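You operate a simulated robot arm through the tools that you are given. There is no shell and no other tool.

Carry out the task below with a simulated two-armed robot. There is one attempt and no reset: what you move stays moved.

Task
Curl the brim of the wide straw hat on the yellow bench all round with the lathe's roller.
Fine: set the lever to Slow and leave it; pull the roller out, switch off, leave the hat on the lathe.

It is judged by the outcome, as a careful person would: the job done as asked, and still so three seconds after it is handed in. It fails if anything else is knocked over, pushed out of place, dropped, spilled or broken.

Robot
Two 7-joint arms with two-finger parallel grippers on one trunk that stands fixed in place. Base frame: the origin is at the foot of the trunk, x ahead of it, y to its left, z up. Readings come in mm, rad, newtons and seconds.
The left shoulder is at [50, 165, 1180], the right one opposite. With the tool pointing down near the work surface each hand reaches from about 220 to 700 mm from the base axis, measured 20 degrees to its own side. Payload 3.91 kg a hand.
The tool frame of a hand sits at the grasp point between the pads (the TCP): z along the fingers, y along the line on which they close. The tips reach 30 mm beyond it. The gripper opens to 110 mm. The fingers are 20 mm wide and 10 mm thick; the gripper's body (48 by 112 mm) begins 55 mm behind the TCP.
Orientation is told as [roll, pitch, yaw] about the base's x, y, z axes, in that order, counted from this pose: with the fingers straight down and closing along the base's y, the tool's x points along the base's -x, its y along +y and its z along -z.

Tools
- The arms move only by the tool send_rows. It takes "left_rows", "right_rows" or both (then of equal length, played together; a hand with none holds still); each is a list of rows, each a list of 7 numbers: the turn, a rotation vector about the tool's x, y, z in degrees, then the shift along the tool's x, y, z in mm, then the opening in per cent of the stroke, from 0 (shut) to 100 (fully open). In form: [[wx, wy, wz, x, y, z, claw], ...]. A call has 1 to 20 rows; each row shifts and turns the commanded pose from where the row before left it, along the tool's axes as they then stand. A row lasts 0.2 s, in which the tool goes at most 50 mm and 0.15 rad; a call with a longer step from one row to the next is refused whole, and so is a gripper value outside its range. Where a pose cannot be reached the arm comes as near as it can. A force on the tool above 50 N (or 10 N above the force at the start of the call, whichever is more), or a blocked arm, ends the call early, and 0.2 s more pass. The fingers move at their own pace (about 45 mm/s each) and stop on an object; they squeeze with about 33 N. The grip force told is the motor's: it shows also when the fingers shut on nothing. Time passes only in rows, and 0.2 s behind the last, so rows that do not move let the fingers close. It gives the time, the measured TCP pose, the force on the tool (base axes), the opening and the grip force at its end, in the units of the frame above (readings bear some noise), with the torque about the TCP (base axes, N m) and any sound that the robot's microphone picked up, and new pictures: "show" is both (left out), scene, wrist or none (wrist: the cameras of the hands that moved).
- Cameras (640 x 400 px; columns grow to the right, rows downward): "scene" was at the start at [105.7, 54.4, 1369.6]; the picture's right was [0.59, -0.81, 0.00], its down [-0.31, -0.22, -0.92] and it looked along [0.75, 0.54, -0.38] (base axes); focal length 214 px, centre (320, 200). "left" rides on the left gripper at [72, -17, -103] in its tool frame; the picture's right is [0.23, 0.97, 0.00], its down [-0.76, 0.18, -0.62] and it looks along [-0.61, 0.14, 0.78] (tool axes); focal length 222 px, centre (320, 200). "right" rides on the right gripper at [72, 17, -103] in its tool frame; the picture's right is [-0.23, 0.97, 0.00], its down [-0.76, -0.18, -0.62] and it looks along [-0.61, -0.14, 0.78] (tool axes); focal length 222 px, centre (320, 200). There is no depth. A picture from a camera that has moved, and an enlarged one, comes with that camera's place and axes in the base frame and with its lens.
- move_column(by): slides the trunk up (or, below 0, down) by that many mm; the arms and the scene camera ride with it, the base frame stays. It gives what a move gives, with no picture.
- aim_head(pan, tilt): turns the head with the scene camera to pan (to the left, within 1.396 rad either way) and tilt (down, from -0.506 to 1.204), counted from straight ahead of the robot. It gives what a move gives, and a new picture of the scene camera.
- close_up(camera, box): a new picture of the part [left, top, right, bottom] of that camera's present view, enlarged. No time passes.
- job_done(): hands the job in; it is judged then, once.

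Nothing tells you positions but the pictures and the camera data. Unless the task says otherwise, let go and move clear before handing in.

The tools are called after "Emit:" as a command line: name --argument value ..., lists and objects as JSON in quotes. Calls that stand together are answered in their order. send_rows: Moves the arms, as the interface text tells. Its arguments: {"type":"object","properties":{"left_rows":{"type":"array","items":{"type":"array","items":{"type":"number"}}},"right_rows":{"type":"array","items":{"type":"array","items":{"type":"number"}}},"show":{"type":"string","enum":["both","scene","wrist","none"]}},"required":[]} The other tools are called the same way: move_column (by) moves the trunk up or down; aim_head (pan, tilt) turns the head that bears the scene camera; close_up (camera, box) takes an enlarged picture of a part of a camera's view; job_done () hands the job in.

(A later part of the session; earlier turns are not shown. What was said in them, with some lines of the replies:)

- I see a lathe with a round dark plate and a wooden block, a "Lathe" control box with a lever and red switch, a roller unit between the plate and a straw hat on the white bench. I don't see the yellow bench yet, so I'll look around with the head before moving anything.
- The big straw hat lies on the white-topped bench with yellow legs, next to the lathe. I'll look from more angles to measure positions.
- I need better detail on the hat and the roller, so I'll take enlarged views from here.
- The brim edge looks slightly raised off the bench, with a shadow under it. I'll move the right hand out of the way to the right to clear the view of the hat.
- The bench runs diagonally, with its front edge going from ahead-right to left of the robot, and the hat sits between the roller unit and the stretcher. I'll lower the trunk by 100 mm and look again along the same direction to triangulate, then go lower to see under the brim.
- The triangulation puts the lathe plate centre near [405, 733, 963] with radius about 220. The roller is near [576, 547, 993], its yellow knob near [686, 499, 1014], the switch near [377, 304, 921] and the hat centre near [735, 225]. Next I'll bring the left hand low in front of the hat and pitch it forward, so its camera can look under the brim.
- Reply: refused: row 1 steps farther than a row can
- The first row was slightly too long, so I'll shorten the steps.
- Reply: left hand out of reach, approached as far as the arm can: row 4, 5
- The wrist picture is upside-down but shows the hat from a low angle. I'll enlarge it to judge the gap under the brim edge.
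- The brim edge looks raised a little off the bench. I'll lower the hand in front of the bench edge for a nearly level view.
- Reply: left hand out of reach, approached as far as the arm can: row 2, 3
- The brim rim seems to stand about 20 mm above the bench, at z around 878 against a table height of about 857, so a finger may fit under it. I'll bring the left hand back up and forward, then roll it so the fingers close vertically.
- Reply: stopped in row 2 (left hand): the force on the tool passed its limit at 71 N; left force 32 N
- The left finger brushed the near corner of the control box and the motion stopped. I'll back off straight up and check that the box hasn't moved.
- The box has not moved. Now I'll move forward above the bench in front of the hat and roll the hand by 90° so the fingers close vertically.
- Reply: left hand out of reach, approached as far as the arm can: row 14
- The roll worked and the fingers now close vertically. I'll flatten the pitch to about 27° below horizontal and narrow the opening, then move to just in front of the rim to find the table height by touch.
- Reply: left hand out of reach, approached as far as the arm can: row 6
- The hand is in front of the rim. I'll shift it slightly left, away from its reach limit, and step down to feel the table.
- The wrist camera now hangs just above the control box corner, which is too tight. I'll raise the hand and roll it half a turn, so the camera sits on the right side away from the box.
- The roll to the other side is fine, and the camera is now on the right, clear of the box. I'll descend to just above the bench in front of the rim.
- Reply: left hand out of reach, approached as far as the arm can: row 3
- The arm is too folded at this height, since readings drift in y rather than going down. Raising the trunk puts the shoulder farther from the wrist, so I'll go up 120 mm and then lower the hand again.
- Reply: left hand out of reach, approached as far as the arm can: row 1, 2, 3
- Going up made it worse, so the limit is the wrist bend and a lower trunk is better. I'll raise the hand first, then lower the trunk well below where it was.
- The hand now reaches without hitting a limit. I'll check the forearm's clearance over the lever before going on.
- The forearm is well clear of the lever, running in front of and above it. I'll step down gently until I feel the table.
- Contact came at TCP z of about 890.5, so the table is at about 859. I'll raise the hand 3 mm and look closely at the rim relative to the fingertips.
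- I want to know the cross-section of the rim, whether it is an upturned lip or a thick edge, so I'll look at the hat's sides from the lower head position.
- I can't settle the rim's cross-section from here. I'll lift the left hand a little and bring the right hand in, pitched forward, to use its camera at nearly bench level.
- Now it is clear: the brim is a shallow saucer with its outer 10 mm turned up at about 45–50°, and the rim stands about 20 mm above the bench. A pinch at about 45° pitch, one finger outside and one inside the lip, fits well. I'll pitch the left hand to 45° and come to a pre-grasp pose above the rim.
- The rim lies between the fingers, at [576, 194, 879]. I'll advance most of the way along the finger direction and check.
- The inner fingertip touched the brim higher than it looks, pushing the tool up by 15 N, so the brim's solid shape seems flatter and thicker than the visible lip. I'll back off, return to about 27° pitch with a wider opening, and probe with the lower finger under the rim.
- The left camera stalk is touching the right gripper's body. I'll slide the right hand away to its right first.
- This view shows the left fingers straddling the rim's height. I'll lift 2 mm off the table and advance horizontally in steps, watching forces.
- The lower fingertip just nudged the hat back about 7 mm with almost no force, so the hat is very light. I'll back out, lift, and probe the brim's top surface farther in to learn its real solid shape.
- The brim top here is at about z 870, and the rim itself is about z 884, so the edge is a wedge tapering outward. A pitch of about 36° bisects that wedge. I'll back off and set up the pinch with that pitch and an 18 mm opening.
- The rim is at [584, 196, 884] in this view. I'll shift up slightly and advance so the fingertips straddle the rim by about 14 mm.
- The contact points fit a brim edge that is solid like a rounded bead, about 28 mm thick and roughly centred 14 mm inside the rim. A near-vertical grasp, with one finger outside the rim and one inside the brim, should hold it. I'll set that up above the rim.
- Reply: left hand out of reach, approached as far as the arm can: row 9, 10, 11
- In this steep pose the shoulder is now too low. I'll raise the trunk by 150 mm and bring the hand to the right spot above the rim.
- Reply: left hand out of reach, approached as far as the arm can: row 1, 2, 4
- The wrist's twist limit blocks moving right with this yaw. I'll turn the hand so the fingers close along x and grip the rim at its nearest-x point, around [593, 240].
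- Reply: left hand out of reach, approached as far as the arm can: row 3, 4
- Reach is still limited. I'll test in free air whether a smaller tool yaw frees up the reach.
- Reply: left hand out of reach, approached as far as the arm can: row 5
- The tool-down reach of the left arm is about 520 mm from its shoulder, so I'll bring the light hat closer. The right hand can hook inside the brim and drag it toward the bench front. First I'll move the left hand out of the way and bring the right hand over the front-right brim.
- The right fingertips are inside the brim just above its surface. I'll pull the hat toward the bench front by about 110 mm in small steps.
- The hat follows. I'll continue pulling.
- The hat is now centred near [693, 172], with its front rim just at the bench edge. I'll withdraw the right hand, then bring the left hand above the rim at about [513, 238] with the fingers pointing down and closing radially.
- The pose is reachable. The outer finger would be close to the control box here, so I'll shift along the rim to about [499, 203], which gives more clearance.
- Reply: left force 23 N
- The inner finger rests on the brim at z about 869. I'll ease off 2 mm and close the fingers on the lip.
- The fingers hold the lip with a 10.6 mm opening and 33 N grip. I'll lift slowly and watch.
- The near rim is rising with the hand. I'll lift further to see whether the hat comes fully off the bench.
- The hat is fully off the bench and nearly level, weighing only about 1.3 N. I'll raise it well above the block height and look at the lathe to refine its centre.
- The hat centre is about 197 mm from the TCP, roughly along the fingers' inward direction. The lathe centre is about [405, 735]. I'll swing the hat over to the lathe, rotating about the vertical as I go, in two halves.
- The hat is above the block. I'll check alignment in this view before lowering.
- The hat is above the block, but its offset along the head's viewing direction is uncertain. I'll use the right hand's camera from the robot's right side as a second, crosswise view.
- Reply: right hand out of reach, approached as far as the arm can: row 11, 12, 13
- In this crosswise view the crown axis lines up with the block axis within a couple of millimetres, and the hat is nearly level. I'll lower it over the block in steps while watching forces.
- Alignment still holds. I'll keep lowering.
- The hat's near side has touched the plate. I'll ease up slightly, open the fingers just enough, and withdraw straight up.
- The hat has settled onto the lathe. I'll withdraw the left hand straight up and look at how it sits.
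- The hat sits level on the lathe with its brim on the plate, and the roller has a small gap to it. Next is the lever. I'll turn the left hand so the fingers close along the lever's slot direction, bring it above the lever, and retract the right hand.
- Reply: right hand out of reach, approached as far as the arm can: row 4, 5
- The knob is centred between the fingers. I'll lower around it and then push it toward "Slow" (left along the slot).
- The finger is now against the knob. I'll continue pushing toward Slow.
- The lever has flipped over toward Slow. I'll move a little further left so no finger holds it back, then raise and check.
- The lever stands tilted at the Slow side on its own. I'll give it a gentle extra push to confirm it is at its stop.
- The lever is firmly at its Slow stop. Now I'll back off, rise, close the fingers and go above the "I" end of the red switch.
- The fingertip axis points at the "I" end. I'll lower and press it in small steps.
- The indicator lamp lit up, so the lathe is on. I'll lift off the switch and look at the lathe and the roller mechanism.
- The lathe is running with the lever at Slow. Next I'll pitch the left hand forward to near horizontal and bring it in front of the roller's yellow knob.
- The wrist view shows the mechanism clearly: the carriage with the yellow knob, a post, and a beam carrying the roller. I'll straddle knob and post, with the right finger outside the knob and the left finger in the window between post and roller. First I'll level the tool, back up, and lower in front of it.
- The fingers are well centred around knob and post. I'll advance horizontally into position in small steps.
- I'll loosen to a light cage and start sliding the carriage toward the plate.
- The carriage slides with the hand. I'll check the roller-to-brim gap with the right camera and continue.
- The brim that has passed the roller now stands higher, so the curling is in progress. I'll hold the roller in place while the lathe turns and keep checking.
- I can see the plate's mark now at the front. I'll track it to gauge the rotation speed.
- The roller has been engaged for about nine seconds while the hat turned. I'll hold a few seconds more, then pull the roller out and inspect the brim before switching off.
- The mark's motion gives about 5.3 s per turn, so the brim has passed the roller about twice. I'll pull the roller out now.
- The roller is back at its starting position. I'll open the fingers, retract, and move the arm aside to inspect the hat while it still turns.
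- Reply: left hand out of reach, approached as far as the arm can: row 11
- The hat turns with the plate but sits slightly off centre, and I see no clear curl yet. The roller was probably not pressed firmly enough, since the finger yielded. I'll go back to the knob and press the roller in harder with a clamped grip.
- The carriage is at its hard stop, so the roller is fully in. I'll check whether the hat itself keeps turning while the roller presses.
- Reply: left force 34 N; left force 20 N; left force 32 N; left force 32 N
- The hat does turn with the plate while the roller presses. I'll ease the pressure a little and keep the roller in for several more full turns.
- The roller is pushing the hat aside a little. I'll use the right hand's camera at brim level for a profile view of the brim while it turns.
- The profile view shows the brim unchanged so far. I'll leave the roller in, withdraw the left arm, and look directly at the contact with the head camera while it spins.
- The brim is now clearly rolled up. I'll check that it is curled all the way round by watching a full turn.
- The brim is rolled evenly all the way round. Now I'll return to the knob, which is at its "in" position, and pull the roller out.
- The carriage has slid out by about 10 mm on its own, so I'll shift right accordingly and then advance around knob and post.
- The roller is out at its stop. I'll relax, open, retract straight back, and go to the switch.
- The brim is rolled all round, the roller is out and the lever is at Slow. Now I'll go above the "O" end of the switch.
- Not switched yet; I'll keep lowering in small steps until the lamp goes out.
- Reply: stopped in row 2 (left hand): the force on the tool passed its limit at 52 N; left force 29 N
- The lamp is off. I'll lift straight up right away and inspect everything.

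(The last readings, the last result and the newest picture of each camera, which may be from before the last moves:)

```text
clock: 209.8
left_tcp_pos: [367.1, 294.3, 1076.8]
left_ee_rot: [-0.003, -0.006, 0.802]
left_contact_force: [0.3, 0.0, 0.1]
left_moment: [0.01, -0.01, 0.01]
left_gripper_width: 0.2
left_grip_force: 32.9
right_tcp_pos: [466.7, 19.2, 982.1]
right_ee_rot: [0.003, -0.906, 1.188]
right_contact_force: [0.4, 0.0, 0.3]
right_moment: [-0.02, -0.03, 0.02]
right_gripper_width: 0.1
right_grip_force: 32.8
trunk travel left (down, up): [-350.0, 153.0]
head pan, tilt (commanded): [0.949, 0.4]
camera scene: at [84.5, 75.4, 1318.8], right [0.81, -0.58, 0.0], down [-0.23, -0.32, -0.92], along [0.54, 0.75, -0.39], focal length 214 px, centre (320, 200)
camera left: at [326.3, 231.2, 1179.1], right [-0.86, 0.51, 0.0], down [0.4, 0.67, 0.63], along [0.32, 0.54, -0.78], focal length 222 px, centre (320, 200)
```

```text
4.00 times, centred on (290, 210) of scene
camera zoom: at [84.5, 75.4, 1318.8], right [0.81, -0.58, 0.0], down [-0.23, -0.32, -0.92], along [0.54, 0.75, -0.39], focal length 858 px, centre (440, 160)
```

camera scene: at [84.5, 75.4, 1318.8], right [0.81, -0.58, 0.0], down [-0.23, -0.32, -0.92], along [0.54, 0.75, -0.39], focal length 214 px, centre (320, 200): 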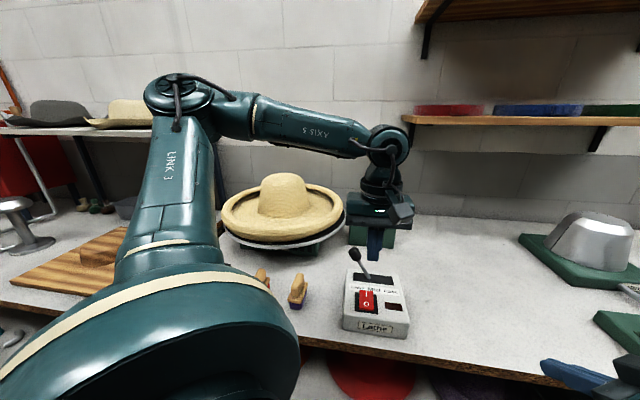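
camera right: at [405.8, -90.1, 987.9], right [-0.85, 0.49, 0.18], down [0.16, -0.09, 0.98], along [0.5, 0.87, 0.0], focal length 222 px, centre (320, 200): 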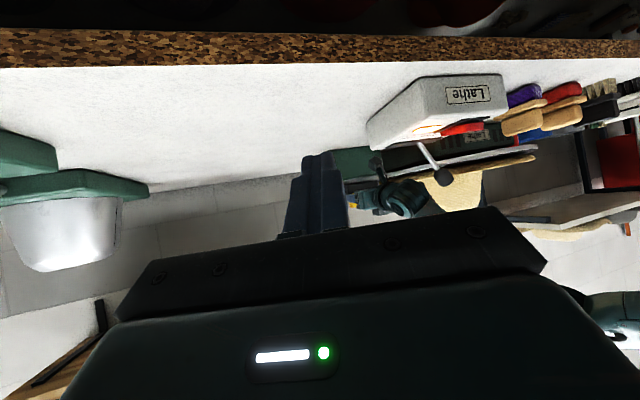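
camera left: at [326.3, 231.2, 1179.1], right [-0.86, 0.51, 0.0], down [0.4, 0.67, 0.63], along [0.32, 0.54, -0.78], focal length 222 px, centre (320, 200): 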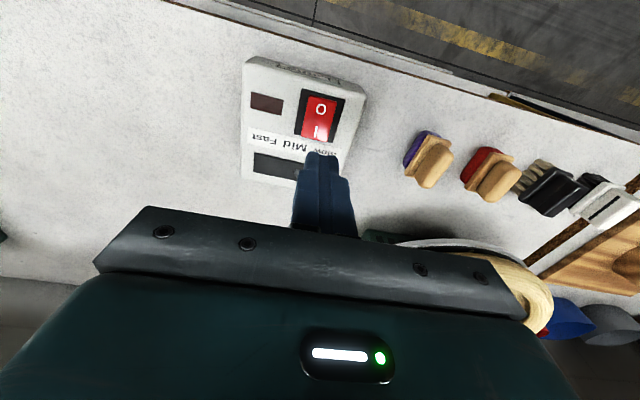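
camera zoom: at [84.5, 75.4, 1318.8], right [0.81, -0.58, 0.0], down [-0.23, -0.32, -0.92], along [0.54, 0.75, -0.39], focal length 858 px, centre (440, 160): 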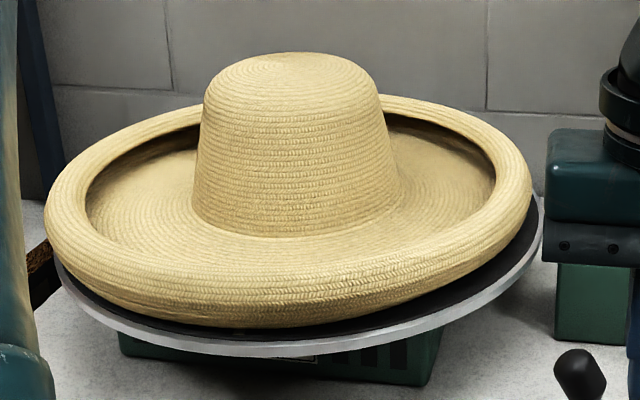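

The lamp is off, the lever is at Slow, the hat sits on the lathe with a rolled brim, and the control box hasn't moved. I'll move both hands clear and verify that the plate has stopped and the roller is out.

Emit:
send_rows --left_rows '[[0, 0, 0, 0, 0, -40, 0], [0, 0, 0, 15, -20, -40, 0], [0, 0, 0, 15, -20, -30, 0], [0, 0, 0, 0, -30, 0, 0], [0, 0, 0, 0, -30, 0, 0], [0, 0, 0, 0, 0, 0, 0]]' --right_rows '[[0, 0, 0, -34.1, 0, -26.7, 0], [0, 0, 0, -34.1, 0, -26.7, 0], [0, 0, 0, -34.1, 0, -26.7, 0], [0, 0, 0, 0, 0, 0, 0], [0, 0, 0, 0, 0, 0, 0], [0, 0, 0, 0, 0, 0, 0]]' --show "scene"

Emit:
close_up --camera "scene" --box '[210, 150, 430, 350]'

Emit:
aim_head --pan 0.7 --tilt 0.45

Emit:
close_up --camera "scene" --box '[130, 120, 400, 320]'

```text
clock: 211.2
left_tcp_pos: [417.7, 206.2, 1184.5]
left_ee_rot: [-0.001, -0.006, 0.802]
left_contact_force: [0.2, -0.3, 0.0]
left_moment: [0.03, -0.02, -0.03]
left_gripper_width: 0.3
left_grip_force: 32.6
right_tcp_pos: [467.2, 22.0, 1110.4]
right_ee_rot: [0.002, -0.907, 1.186]
right_contact_force: [-0.4, -0.5, 0.4]
right_moment: [-0.01, 0.0, -0.02]
right_gripper_width: 0.1
right_grip_force: 32.6
trunk travel left (down, up): [-350.0, 153.0]
head pan, tilt (commanded): [0.949, 0.4]
camera scene: at [84.3, 75.2, 1318.9], right [0.81, -0.58, 0.0], down [-0.23, -0.32, -0.92], along [0.54, 0.75, -0.39], focal length 214 px, centre (320, 200)
```

scene: 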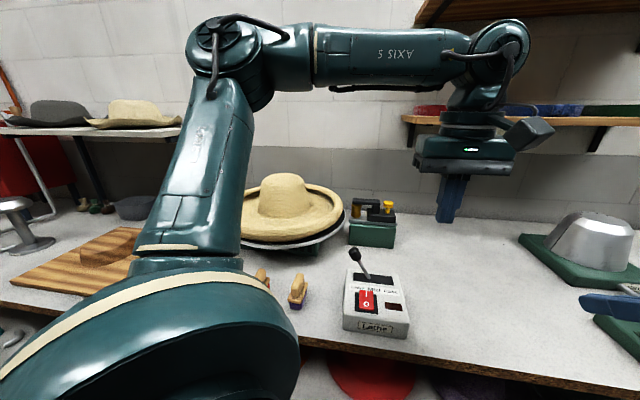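

```text
2.00 times, centred on (320, 250) of scene
camera zoom: at [84.3, 75.2, 1318.9], right [0.81, -0.58, 0.0], down [-0.23, -0.32, -0.92], along [0.54, 0.75, -0.39], focal length 429 px, centre (320, 100)
```

zoom: 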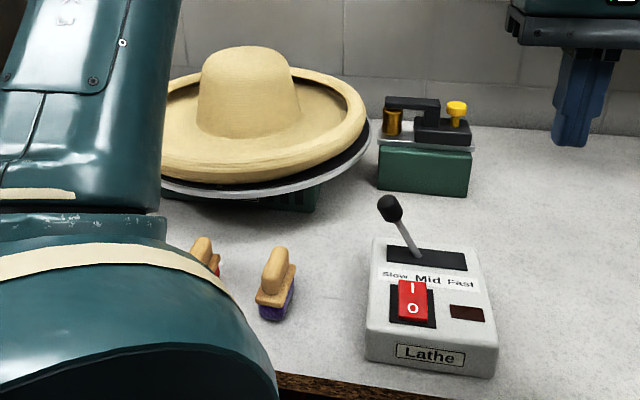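

```text
clock: 211.9
left_tcp_pos: [417.9, 205.7, 1185.2]
left_ee_rot: [-0.001, -0.007, 0.801]
left_contact_force: [-0.2, 0.4, 0.1]
left_moment: [-0.04, 0.01, -0.05]
left_gripper_width: 0.1
left_grip_force: 32.9
right_tcp_pos: [467.9, 21.8, 1110.0]
right_ee_rot: [0.001, -0.907, 1.185]
right_contact_force: [0.1, 0.1, 1.3]
right_moment: [0.01, 0.0, 0.01]
right_gripper_width: 0.4
right_grip_force: 32.8
trunk travel left (down, up): [-350.0, 153.0]
head pan, tilt (commanded): [0.7, 0.45]
camera scene: at [100.8, 59.2, 1314.2], right [0.64, -0.76, 0.0], down [-0.33, -0.28, -0.9], along [0.69, 0.58, -0.44], focal length 214 px, centre (320, 200)
```

scene: 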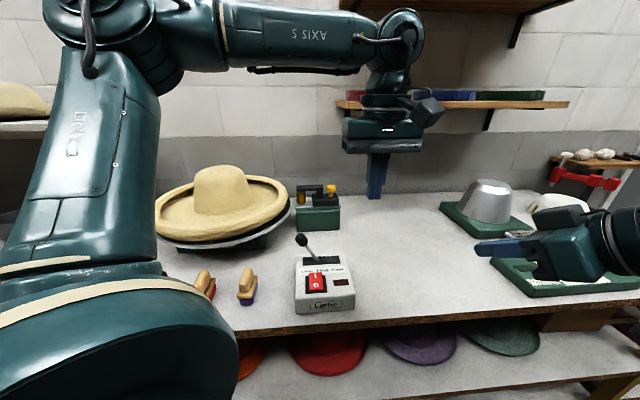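

```text
2.00 times, centred on (265, 220) of scene
camera zoom: at [100.8, 59.2, 1314.2], right [0.64, -0.76, 0.0], down [-0.33, -0.28, -0.9], along [0.69, 0.58, -0.44], focal length 429 px, centre (430, 160)
```

zoom: 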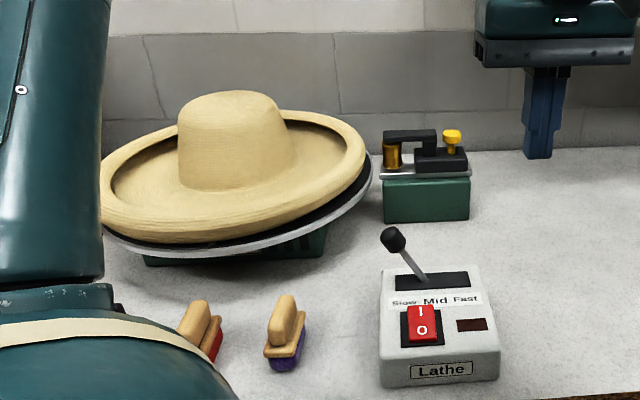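

The brim of the straw hat is rolled up all the way round, and the hat is still on the lathe, now stopped. The roller is out at its stop, the lamp is off, the lever is at Slow, and both hands are clear. Nothing else has been moved, so I'm handing in.

Emit:
job_done

```text
The job is handed in.
```

The straw hat's brim is curled evenly all the way round, and the hat is still on the lathe with the plate stopped. I checked the curl over a full turn before stopping.

- **Lever:** set to Slow, pushed to its stop and left there.
- **Roller:** pulled out to its starting position.
- **Switch:** off, and the lamp is out.

Three things along the way that could matter:

- **Hat moved first:** the left arm couldn't reach it in its original spot, so I dragged it nearer the bench front before lifting it onto the block.
- **Control box touched:** a finger bumped its corner early on, and pressing the switch off went past the 50 N limit. The box looks unmoved in the pictures after each.
- **Two roller passes:** the first pass of about two turns left no visible curl, so I pushed the roller in again. The curl came on that second pass.

The hat sits slightly off centre on the plate. Both hands are clear, and nothing else on the bench looks shifted or knocked over.
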